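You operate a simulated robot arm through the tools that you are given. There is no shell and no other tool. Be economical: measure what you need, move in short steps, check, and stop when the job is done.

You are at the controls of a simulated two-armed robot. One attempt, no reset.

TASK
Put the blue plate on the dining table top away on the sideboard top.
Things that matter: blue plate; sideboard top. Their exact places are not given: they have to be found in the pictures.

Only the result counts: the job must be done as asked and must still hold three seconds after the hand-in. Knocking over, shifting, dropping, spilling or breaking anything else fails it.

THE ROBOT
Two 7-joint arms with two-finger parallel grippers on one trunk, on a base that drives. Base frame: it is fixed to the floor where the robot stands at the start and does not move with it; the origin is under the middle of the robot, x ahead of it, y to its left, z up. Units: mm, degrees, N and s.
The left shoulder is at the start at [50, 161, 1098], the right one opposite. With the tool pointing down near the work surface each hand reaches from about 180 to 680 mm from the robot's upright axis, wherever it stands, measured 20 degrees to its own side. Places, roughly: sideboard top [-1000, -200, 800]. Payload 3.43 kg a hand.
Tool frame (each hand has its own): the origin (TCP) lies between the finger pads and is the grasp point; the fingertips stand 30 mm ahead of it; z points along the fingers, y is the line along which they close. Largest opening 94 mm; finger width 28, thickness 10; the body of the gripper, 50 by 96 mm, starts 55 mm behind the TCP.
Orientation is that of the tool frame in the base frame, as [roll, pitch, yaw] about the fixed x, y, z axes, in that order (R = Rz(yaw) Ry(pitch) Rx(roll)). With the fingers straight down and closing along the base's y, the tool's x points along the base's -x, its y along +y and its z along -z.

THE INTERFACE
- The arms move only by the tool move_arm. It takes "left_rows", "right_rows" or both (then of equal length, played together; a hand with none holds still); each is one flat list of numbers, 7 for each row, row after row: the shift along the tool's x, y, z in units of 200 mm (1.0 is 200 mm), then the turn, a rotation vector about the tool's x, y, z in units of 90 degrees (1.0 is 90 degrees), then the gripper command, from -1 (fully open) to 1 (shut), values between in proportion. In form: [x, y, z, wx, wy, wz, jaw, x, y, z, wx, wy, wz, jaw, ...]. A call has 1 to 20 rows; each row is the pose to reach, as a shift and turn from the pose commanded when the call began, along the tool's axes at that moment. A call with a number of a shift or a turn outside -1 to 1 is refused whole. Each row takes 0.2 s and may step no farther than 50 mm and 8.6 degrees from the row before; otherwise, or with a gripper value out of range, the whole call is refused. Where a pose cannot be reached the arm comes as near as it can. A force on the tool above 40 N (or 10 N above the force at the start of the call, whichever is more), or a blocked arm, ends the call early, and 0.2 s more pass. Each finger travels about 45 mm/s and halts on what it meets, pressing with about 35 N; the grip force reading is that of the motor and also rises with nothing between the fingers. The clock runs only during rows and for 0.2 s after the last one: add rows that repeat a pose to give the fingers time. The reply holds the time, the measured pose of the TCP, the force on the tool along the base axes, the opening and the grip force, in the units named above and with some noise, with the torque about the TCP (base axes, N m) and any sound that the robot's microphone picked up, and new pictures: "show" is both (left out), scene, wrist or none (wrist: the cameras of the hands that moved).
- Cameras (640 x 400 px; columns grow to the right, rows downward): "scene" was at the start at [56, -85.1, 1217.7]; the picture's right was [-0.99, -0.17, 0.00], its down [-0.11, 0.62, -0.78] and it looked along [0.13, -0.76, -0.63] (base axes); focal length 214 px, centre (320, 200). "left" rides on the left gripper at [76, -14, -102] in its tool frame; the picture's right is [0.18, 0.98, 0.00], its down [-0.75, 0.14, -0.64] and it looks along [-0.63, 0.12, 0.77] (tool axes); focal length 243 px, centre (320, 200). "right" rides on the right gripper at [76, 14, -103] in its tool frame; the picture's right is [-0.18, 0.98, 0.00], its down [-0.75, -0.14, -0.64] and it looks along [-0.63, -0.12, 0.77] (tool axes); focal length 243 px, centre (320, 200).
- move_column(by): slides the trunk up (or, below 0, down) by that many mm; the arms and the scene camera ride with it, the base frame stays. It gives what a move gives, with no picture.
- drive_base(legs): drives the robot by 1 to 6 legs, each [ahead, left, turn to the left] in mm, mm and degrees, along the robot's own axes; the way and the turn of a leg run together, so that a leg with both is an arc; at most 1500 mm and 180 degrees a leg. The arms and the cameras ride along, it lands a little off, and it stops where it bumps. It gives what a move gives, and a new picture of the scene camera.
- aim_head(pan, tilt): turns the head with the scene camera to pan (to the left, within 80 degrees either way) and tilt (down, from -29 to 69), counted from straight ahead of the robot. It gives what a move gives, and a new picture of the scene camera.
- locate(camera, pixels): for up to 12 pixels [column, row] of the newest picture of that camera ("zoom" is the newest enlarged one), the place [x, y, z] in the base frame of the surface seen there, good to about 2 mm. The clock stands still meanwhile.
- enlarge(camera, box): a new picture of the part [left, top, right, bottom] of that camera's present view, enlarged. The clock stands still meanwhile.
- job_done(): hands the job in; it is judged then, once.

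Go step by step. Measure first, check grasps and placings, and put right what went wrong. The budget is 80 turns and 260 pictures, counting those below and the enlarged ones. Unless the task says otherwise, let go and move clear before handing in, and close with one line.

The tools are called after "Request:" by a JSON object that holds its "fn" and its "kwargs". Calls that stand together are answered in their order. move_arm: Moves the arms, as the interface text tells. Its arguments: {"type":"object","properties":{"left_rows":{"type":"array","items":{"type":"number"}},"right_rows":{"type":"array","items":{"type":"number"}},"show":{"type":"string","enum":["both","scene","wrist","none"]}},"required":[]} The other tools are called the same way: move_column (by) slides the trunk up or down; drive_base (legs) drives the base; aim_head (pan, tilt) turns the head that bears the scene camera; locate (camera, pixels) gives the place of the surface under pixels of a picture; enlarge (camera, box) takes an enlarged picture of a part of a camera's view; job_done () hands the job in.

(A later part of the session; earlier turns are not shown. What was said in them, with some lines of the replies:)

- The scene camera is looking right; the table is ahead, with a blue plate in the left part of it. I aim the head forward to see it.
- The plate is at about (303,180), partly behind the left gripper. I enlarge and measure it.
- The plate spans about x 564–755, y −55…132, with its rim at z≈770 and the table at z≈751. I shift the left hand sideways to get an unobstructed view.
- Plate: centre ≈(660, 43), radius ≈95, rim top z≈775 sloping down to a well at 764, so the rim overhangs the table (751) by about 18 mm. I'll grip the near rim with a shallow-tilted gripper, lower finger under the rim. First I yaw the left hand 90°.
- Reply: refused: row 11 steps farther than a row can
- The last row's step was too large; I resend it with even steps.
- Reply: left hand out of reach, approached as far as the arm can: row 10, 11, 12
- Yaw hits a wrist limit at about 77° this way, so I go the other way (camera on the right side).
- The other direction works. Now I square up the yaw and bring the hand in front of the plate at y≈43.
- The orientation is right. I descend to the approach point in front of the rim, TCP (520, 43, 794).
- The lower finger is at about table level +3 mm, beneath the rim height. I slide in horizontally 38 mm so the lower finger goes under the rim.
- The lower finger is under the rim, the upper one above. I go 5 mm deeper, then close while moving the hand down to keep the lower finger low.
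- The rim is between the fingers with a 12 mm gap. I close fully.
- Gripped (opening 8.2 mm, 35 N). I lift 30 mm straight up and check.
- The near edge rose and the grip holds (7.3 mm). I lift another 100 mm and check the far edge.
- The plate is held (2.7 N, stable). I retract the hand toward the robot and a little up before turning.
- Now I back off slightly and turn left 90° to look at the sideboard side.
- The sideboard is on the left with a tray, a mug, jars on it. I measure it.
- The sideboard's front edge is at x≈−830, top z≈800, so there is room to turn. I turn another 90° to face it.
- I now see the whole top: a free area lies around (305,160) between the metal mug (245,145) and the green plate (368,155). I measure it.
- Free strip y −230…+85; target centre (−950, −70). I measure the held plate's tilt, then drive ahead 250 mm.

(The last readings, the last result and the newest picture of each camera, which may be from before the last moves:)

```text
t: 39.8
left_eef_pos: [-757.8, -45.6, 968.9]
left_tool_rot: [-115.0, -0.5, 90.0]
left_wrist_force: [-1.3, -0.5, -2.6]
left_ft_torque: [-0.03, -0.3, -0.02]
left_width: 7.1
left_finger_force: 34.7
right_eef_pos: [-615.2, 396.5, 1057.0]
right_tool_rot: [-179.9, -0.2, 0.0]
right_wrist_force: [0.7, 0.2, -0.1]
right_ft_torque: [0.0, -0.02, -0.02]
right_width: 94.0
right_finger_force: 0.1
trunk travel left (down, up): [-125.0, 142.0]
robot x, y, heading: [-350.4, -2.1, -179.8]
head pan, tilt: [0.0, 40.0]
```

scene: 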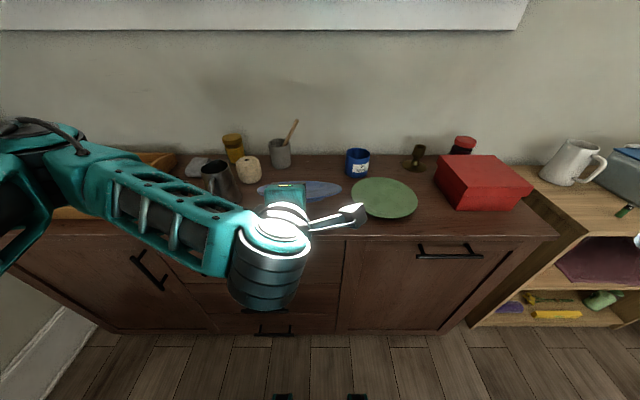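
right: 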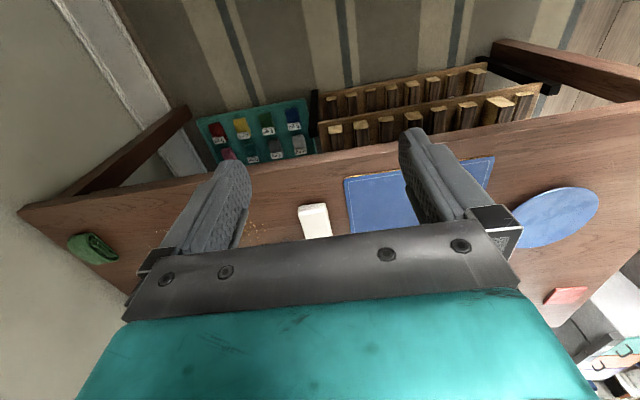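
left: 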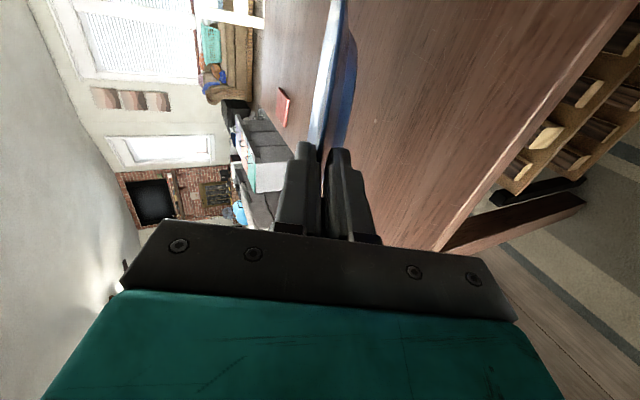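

The held plate droops about 26° (far edge low), i.e. parallel to the fingers. I level it by raising the tool pitch 22°, and shift to y≈−72.

Request:
{"fn": "move_arm", "kwargs": {"left_rows": [-0.034, 0, 0, 0.06, 0, 0, 1, -0.068, 0, 0, 0.12, 0, 0, 1, -0.1, 0, 0, 0.18, 0, 0, 1, -0.135, 0, 0, 0.244, 0, 0, 1, -0.135, 0, 0, 0.244, 0, 0, 1]}}

Request:
{"fn": "enlarge", "kwargs": {"camera": "scene", "box": [200, 130, 420, 240]}}

```text
t: 41.0
left_eef_pos: [-757.6, -72.8, 969.7]
left_tool_rot: [-93.0, -0.5, 90.0]
left_wrist_force: [-0.2, 0.0, -2.6]
left_ft_torque: [0.02, -0.31, 0.0]
left_width: 7.0
left_finger_force: 34.8
right_eef_pos: [-615.2, 397.3, 1054.5]
right_tool_rot: [-180.0, -0.1, 0.1]
right_wrist_force: [0.9, -0.1, 0.4]
right_ft_torque: [0.03, -0.01, 0.0]
right_width: 94.0
right_finger_force: 0.0
trunk travel left (down, up): [-125.0, 142.0]
robot x, y, heading: [-352.2, 1.9, -179.9]
head pan, tilt: [0.0, 40.0]
```

scene: 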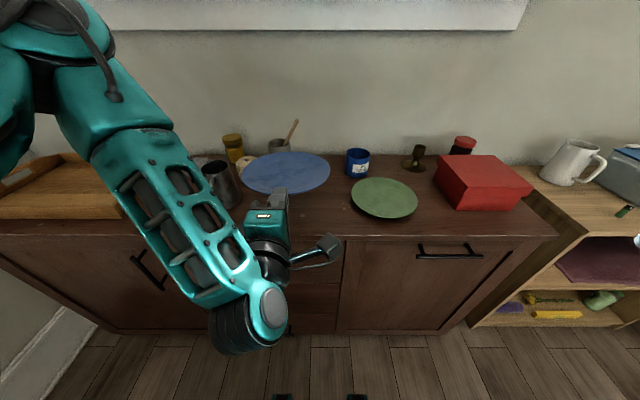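
left: 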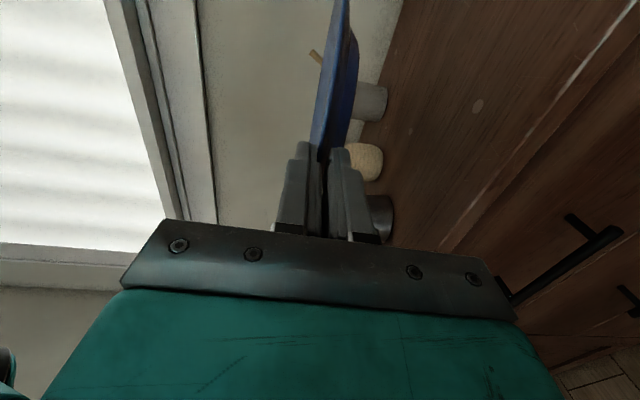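

```text
2.91 times, centred on (310, 185) of scene
```

zoom: 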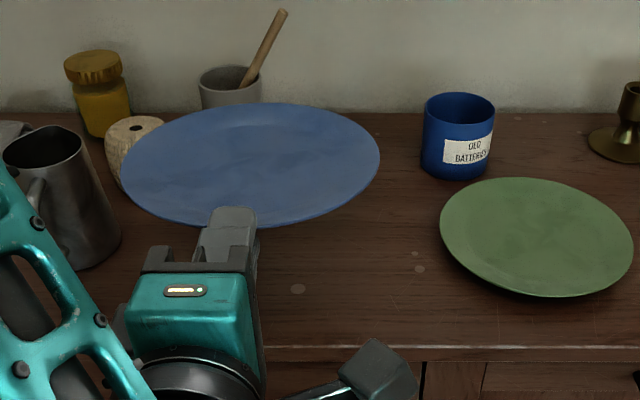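

Request:
{"fn": "locate", "kwargs": {"camera": "zoom", "pixels": [[260, 106], [124, 175], [376, 155], [220, 200], [280, 222], [250, 165], [180, 218], [70, 130], [105, 245], [335, 345]]}}

```text
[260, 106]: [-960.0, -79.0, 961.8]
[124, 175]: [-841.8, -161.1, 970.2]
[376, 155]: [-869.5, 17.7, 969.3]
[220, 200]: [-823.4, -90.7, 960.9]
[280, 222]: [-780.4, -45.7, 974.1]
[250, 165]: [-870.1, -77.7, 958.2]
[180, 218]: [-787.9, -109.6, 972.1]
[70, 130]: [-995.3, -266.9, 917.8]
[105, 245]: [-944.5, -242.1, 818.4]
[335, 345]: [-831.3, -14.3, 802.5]
```

The plate now tilts only 4°, centre about 108 mm ahead of the TCP. I move to above the target (centre ≈(−955, −72)), levelling the last 4°, with TCP z≈855.

Request:
{"fn": "move_arm", "kwargs": {"left_rows": [0, 0.11, 0.12, 0.011, 0, 0, 1, 0, 0.22, 0.24, 0.022, 0, 0, 1, 0, 0.33, 0.36, 0.033, 0, 0, 1, 0, 0.44, 0.48, 0.044, 0, 0, 1, 0, 0.551, 0.48, 0.044, 0, 0, 1, 0, 0.551, 0.48, 0.044, 0, 0, 1]}}

Request:
{"fn": "enlarge", "kwargs": {"camera": "scene", "box": [200, 130, 420, 240]}}

```text
t: 42.4
left_eef_pos: [-831.4, -25.8, 898.6]
left_tool_rot: [-89.2, -0.5, 90.3]
left_wrist_force: [-0.6, 0.4, -2.7]
left_ft_torque: [-0.01, -0.34, -0.01]
left_width: 6.9
left_finger_force: 34.7
left hand out of reach, approached as far as the arm can: row 2, 3, 4, 5, 6
right_eef_pos: [-614.2, 396.9, 1054.8]
right_tool_rot: [180.0, -0.1, 0.1]
right_wrist_force: [0.0, 0.1, 0.1]
right_ft_torque: [-0.01, 0.01, 0.04]
right_width: 94.1
right_finger_force: 0.1
trunk travel left (down, up): [-125.0, 142.0]
robot x, y, heading: [-350.4, 0.1, -179.8]
head pan, tilt: [0.0, 40.0]
```

scene: 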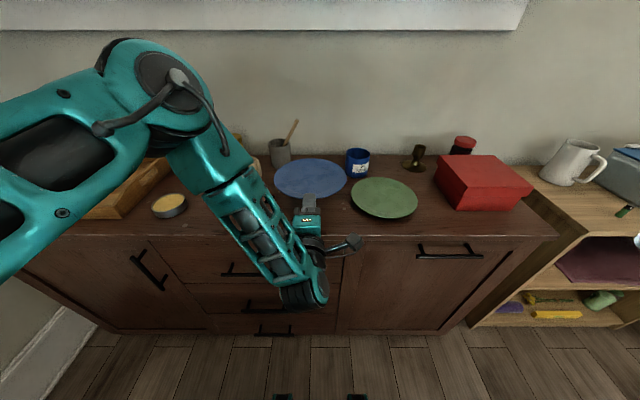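
left: 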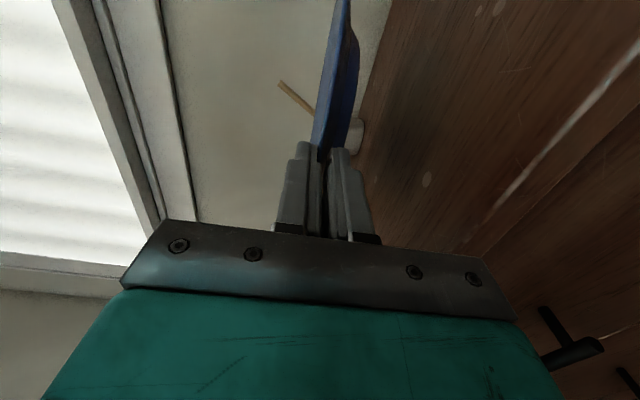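

```text
2.91 times, centred on (310, 185) of scene
```

zoom: 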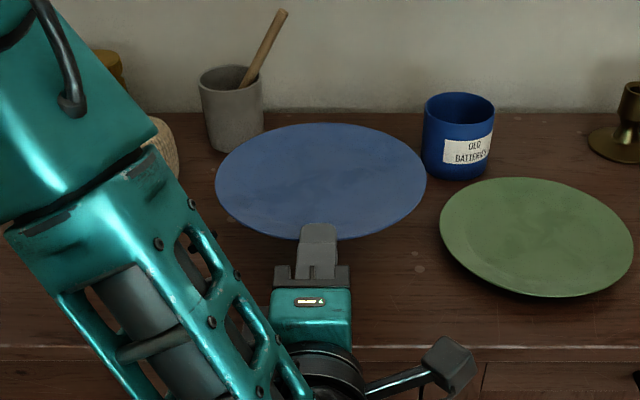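

The arm hit a joint limit and stopped at (−831, −26, 899), nearly level. Better to lower using the trunk and the base. I first check the elbow's clearance over the objects.

Request:
{"fn": "locate", "kwargs": {"camera": "scene", "pixels": [[130, 45], [160, 80], [200, 175], [225, 135], [200, 190], [240, 170], [255, 175], [168, 205], [120, 105], [60, 235], [150, 175], [215, 200]]}}

Request:
{"fn": "aim_head", "kwargs": {"pan": 45, "tilt": 35}}

```text
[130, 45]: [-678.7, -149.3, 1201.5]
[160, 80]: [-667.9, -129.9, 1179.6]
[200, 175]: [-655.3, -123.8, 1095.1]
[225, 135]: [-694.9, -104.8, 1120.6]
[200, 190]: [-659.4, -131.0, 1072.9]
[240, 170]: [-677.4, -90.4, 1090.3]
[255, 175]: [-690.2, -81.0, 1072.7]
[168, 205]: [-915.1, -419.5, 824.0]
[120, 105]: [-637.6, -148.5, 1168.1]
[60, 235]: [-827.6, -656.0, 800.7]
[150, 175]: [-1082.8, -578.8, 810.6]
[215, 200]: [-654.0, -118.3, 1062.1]
```

```text
t: 43.5
left_eef_pos: [-829.2, -26.0, 897.2]
left_tool_rot: [-89.3, -0.5, 90.3]
left_wrist_force: [-0.2, -0.1, -2.9]
left_ft_torque: [0.01, -0.3, 0.0]
left_width: 7.1
left_finger_force: 35.4
right_eef_pos: [-613.0, 396.8, 1055.7]
right_tool_rot: [-180.0, -0.1, 0.1]
right_wrist_force: [-1.0, -0.2, 0.1]
right_ft_torque: [0.01, 0.02, -0.04]
right_width: 94.0
right_finger_force: 0.0
trunk travel left (down, up): [-125.0, 142.0]
robot x, y, heading: [-349.3, 0.8, -179.9]
head pan, tilt: [45.0, 35.0]
```

scene: 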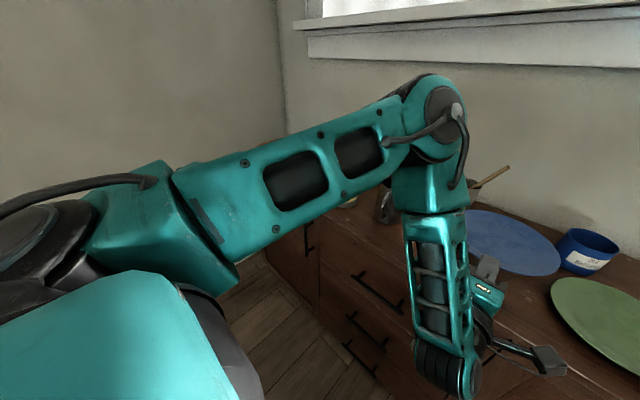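

The elbow is high (z≈1180) and in front of the sideboard, so lowering is safe. I shift the base 18 ahead and 46 left, then lower the trunk 60 mm.

Request:
{"fn": "drive_base", "kwargs": {"legs": [[18, 46, 0]]}}

Request:
{"fn": "move_column", "kwargs": {"by": -55}}

Request:
{"fn": "aim_head", "kwargs": {"pan": 0, "tilt": 45}}

Request:
{"fn": "enlarge", "kwargs": {"camera": "scene", "box": [200, 110, 420, 220]}}

```text
t: 44.4
left_eef_pos: [-849.0, -71.7, 898.2]
left_tool_rot: [-89.3, -0.5, 90.3]
left_wrist_force: [-1.0, 0.2, -2.4]
left_ft_torque: [0.01, -0.35, 0.0]
left_width: 6.9
left_finger_force: 35.1
right_eef_pos: [-631.9, 349.5, 1055.7]
right_tool_rot: [180.0, -0.1, 0.2]
right_wrist_force: [0.8, 0.0, 0.0]
right_ft_torque: [0.04, 0.03, 0.02]
right_width: 94.2
right_finger_force: 0.1
trunk travel left (down, up): [-125.0, 142.0]
robot x, y, heading: [-366.1, -47.0, -179.7]
head pan, tilt: [45.0, 35.0]
```

scene: 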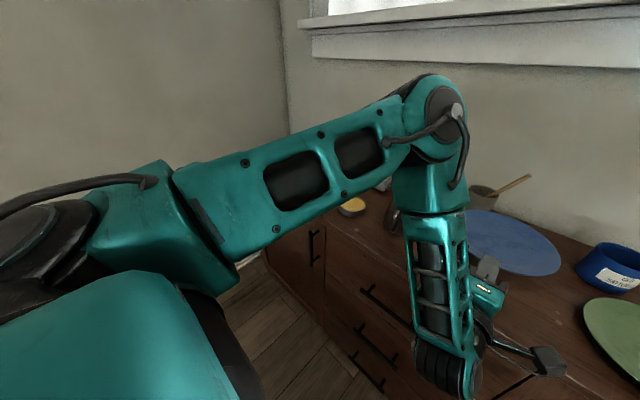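

```text
t: 45.4
left_eef_pos: [-848.0, -70.3, 843.6]
left_tool_rot: [-89.4, -0.4, 90.3]
left_wrist_force: [1.1, -0.6, -2.8]
left_ft_torque: [0.01, -0.33, 0.01]
left_width: 6.9
left_finger_force: 35.2
right_eef_pos: [-631.3, 351.1, 1000.4]
right_tool_rot: [179.9, -0.2, 0.1]
right_wrist_force: [0.0, -0.6, -0.2]
right_ft_torque: [0.0, -0.03, 0.02]
right_width: 94.0
right_finger_force: 0.0
trunk travel left (down, up): [-70.0, 197.0]
robot x, y, heading: [-365.2, -46.3, -180.1]
head pan, tilt: [45.0, 35.0]
```

```text
t: 46.5
left_eef_pos: [-848.0, -71.2, 843.4]
left_tool_rot: [-89.3, -0.5, 90.4]
left_wrist_force: [-0.5, -0.4, -2.2]
left_ft_torque: [-0.01, -0.32, 0.01]
left_width: 6.7
left_finger_force: 35.1
right_eef_pos: [-632.2, 352.1, 1001.7]
right_tool_rot: [180.0, -0.1, 0.0]
right_wrist_force: [-0.5, 0.1, -0.7]
right_ft_torque: [0.02, -0.03, -0.01]
right_width: 93.8
right_finger_force: 0.0
trunk travel left (down, up): [-70.0, 197.0]
robot x, y, heading: [-367.7, -46.2, -179.8]
head pan, tilt: [0.0, 45.0]
```

scene: 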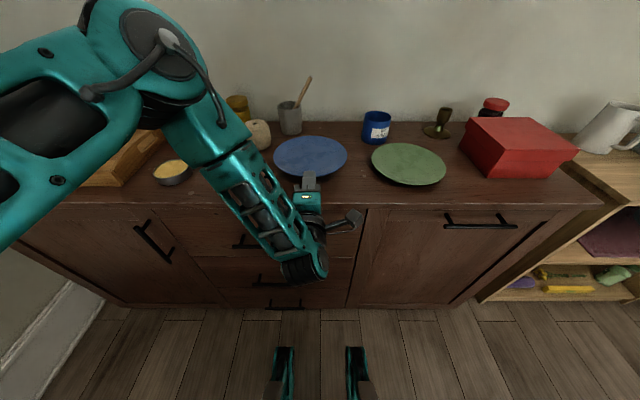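

```text
2.91 times, centred on (310, 165) of scene
```

zoom: 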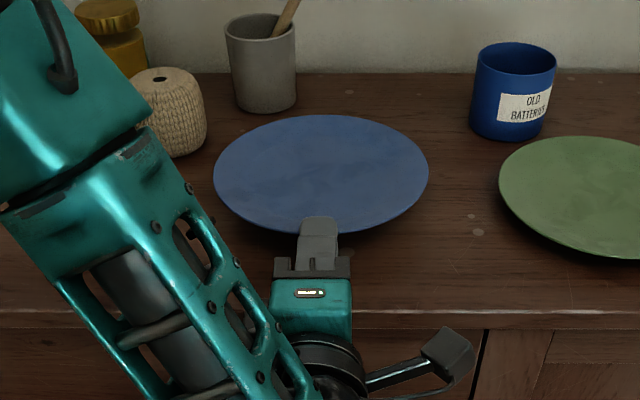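

Request:
{"fn": "locate", "kwargs": {"camera": "zoom", "pixels": [[320, 118], [215, 175], [426, 175], [290, 230], [350, 230], [320, 180], [450, 230], [230, 250], [505, 180]]}}

Request:
{"fn": "move_column", "kwargs": {"by": -14}}

```text
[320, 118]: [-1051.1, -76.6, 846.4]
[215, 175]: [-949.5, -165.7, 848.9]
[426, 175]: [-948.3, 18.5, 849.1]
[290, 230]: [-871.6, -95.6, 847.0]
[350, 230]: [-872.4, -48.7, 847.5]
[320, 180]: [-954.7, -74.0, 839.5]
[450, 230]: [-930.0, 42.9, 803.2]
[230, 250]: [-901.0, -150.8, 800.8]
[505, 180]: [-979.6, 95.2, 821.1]
```

```text
t: 47.1
left_eef_pos: [-847.4, -72.3, 828.4]
left_tool_rot: [-89.4, -0.5, 90.4]
left_wrist_force: [-0.7, 1.0, -2.8]
left_ft_torque: [0.03, -0.33, 0.01]
left_width: 7.2
left_finger_force: 34.9
right_eef_pos: [-632.4, 350.9, 985.2]
right_tool_rot: [179.9, -0.1, 0.1]
right_wrist_force: [-0.4, -0.7, -1.0]
right_ft_torque: [-0.03, -0.02, -0.02]
right_width: 94.0
right_finger_force: 0.0
trunk travel left (down, up): [-56.0, 211.0]
robot x, y, heading: [-369.8, -45.2, -180.0]
head pan, tilt: [0.0, 45.0]
```

The plate is level; its well should rest at z≈815 and is now ≈825. I lower in small steps, watching the force.

Request:
{"fn": "move_column", "kwargs": {"by": -6}}

Request:
{"fn": "move_column", "kwargs": {"by": -3}}

```text
t: 47.6
left_eef_pos: [-847.8, -72.1, 822.4]
left_tool_rot: [-89.3, -0.5, 90.2]
left_wrist_force: [-0.8, -0.8, -2.5]
left_ft_torque: [-0.01, -0.34, -0.03]
left_width: 7.1
left_finger_force: 35.4
right_eef_pos: [-633.0, 351.2, 980.5]
right_tool_rot: [-180.0, -0.2, 0.1]
right_wrist_force: [-0.3, -0.1, 0.5]
right_ft_torque: [0.0, 0.0, 0.01]
right_width: 93.9
right_finger_force: 0.0
trunk travel left (down, up): [-50.0, 217.0]
robot x, y, heading: [-364.2, -45.6, -180.0]
head pan, tilt: [0.0, 45.0]
```

```text
t: 48.2
left_eef_pos: [-847.5, -70.8, 818.9]
left_tool_rot: [-89.3, -0.5, 90.4]
left_wrist_force: [-0.2, -0.3, -3.5]
left_ft_torque: [0.04, -0.33, -0.03]
left_width: 7.0
left_finger_force: 34.5
right_eef_pos: [-631.8, 351.3, 975.7]
right_tool_rot: [180.0, -0.1, 0.1]
right_wrist_force: [0.4, -0.2, -0.3]
right_ft_torque: [0.0, 0.03, 0.02]
right_width: 94.2
right_finger_force: 0.0
trunk travel left (down, up): [-47.0, 220.0]
robot x, y, heading: [-364.6, -45.3, -180.0]
head pan, tilt: [0.0, 45.0]
```

No contact force yet; the lower finger's underside should be ≈2–3 mm above the top. I check the picture.

Request:
{"fn": "enlarge", "kwargs": {"camera": "scene", "box": [200, 110, 420, 220]}}

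Request:
{"fn": "locate", "kwargs": {"camera": "zoom", "pixels": [[320, 130], [220, 175], [424, 175], [290, 230], [350, 232], [320, 180], [450, 240], [230, 250], [320, 150], [400, 270], [270, 180], [380, 180]]}}

Request:
{"fn": "enlarge", "kwargs": {"camera": "left", "box": [220, 60, 476, 220]}}

```text
2.91 times, centred on (310, 165) of scene
```

zoom: 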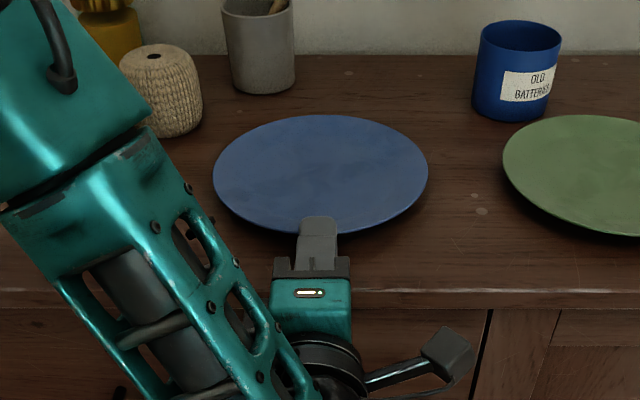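

```text
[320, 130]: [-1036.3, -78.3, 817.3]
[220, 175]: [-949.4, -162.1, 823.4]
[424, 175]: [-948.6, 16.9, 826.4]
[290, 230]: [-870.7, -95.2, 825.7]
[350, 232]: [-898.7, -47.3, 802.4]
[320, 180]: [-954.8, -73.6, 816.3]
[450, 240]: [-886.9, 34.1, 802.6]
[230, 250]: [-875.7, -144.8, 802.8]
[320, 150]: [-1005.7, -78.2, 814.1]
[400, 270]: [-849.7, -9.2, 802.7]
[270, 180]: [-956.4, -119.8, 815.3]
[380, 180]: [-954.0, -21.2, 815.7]
```

```text
2.50 times, centred on (348, 140) of left
```

zoom: 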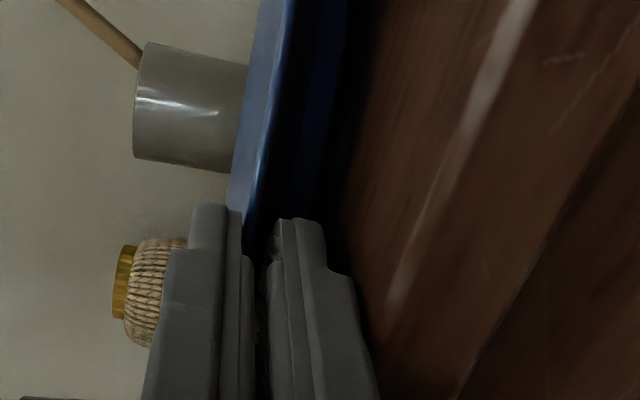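

The well reads 815.5, so the plate is practically resting. I lower 1 mm more, then open slightly while raising the hand about 3 mm.

Request:
{"fn": "move_column", "kwargs": {"by": -1.5}}

Request:
{"fn": "move_arm", "kwargs": {"left_rows": [0, -0.004, 0, 0, 0, 0, 0.8, 0, -0.01, 0, 0, 0, 0, 0.72, 0, -0.016, 0, 0, 0, 0, 0.65, 0, -0.016, 0, 0, 0, 0, 0.65], "show": "wrist"}}

Request:
{"fn": "enlarge", "kwargs": {"camera": "left", "box": [220, 60, 476, 220]}}

```text
t: 48.7
left_eef_pos: [-847.4, -71.1, 817.9]
left_tool_rot: [-89.2, -0.5, 90.2]
left_wrist_force: [1.1, 0.4, 0.1]
left_ft_torque: [-0.09, -0.4, -0.01]
left_width: 7.0
left_finger_force: 34.9
right_eef_pos: [-631.6, 351.1, 976.9]
right_tool_rot: [-180.0, -0.1, 0.2]
right_wrist_force: [0.4, 0.9, -0.8]
right_ft_torque: [0.01, -0.01, 0.02]
right_width: 93.8
right_finger_force: 0.0
trunk travel left (down, up): [-46.0, 221.0]
robot x, y, heading: [-365.2, -42.8, -179.8]
head pan, tilt: [0.0, 45.0]
```

```text
t: 49.7
left_eef_pos: [-848.3, -70.7, 822.2]
left_tool_rot: [-89.2, -0.5, 90.3]
left_wrist_force: [-2.0, 0.8, 5.2]
left_ft_torque: [-0.07, -0.09, 0.0]
left_width: 13.4
left_finger_force: 0.1
right_eef_pos: [-631.2, 351.3, 975.3]
right_tool_rot: [-180.0, -0.1, 0.1]
right_wrist_force: [0.2, 1.0, 0.2]
right_ft_torque: [-0.03, -0.02, -0.02]
right_width: 94.0
right_finger_force: 0.1
trunk travel left (down, up): [-46.0, 221.0]
robot x, y, heading: [-368.3, -43.0, -179.9]
head pan, tilt: [0.0, 45.0]
```

left: 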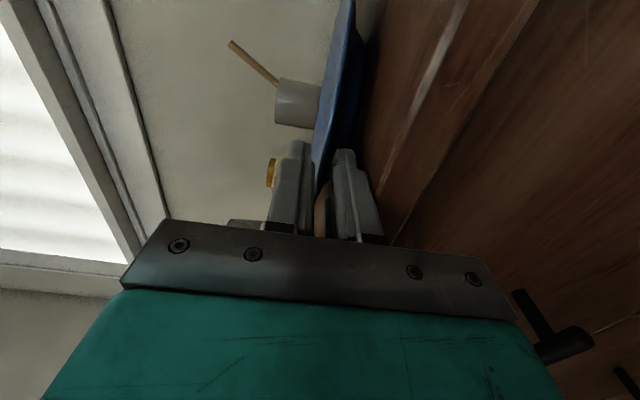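

```text
2.50 times, centred on (348, 140) of left
```

zoom: 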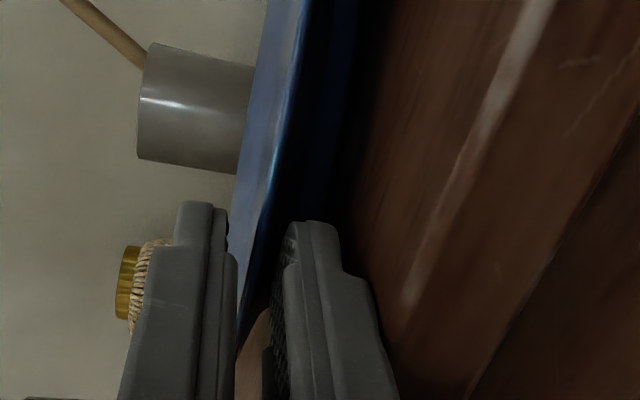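

The grip is released; the lower finger lightly touches the top (5 N). I raise 1.5 mm with a bit more opening, then back out slowly.

Request:
{"fn": "move_arm", "kwargs": {"left_rows": [0, -0.008, 0, 0, 0, 0, 0.65, 0, -0.008, -0.03, 0, 0, 0, 0.65, 0, -0.008, -0.07, 0, 0, 0, 0.65, 0, -0.008, -0.12, 0, 0, 0, 0.65], "show": "both"}}

Request:
{"fn": "enlarge", "kwargs": {"camera": "scene", "box": [200, 110, 420, 220]}}

Request:
{"fn": "locate", "kwargs": {"camera": "zoom", "pixels": [[320, 130], [320, 120], [217, 175], [424, 175], [290, 227], [320, 180], [320, 150], [270, 180], [380, 180]]}}

```text
t: 50.7
left_eef_pos: [-823.3, -71.4, 821.9]
left_tool_rot: [-89.3, -0.6, 90.2]
left_wrist_force: [-0.5, -0.1, -0.9]
left_ft_torque: [0.01, -0.02, -0.02]
left_width: 16.5
left_finger_force: 0.1
right_eef_pos: [-632.4, 350.2, 976.5]
right_tool_rot: [-179.9, -0.1, 0.1]
right_wrist_force: [0.3, 0.8, -0.2]
right_ft_torque: [0.01, 0.0, -0.01]
right_width: 94.2
right_finger_force: 0.1
trunk travel left (down, up): [-46.0, 221.0]
robot x, y, heading: [-366.5, -49.5, -180.1]
head pan, tilt: [0.0, 45.0]
```

scene: 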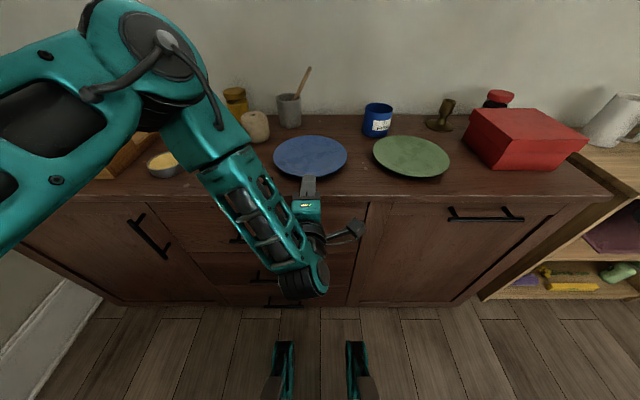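
left: 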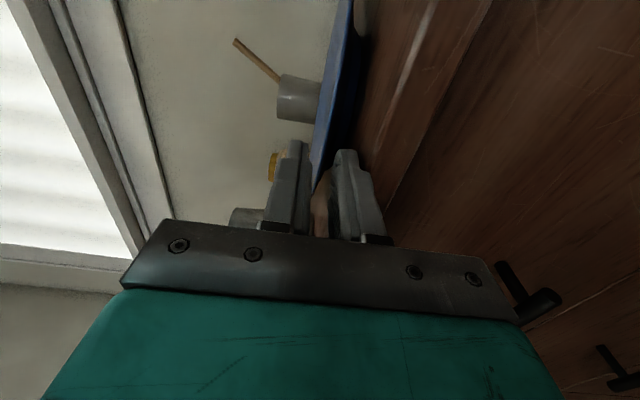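

```text
2.91 times, centred on (310, 165) of scene
```

zoom: 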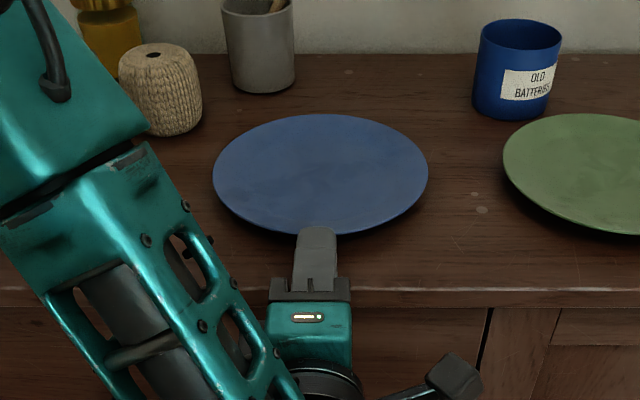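

```text
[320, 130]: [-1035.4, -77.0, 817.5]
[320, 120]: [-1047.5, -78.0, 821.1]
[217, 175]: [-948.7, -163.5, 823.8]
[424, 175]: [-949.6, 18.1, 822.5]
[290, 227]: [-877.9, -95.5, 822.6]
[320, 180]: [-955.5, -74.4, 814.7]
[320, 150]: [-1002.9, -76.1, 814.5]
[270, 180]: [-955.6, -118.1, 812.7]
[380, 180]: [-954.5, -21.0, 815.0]
```

The plate stayed at centre (−955, −74), flat (well z≈814.5), and the fingers have come out of the rim. I raise nothing yet; I drive the base straight back so the hand clears.

Request:
{"fn": "drive_base", "kwargs": {"legs": [[-200, 0, 0]]}}

Request:
{"fn": "enlarge", "kwargs": {"camera": "scene", "box": [180, 60, 440, 220]}}

```text
t: 52.3
left_eef_pos: [-624.9, -70.2, 824.3]
left_tool_rot: [-89.3, -0.6, 90.2]
left_wrist_force: [-0.8, 0.8, -0.5]
left_ft_torque: [0.0, 0.0, 0.0]
left_width: 16.7
left_finger_force: 0.1
right_eef_pos: [-433.0, 351.0, 976.3]
right_tool_rot: [179.9, -0.1, 0.0]
right_wrist_force: [0.7, 0.4, 0.2]
right_ft_torque: [0.02, -0.01, 0.0]
right_width: 93.7
right_finger_force: 0.0
trunk travel left (down, up): [-46.0, 221.0]
robot x, y, heading: [-170.2, -43.4, -179.7]
head pan, tilt: [0.0, 45.0]
```

scene: 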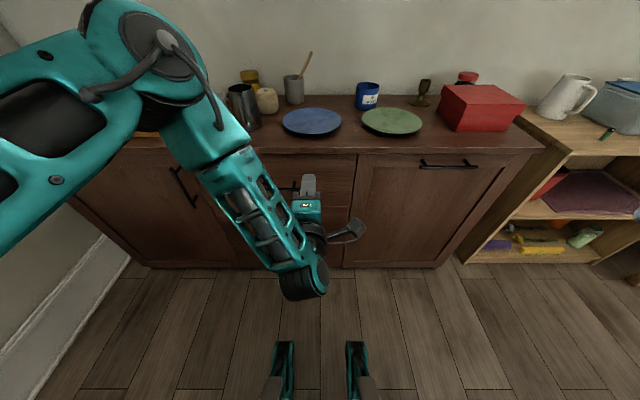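

```text
2.46 times, centred on (310, 140) of scene
```

zoom: 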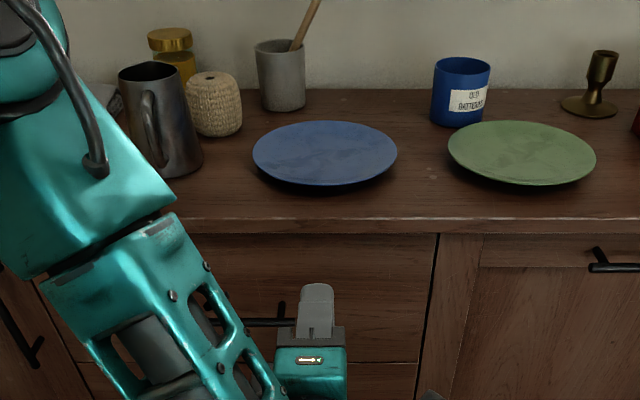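

The blue plate lies flat on the sideboard top, everything else stands undisturbed, and the hand is clear, so I hand in.

Request:
{"fn": "job_done", "kwargs": {}}

```text
The job is handed in.
```

The blue plate is now lying flat on the sideboard top, between the metal mug and the green plate. The gripper has let go and backed well clear, and the last picture shows nothing else on the sideboard moved.
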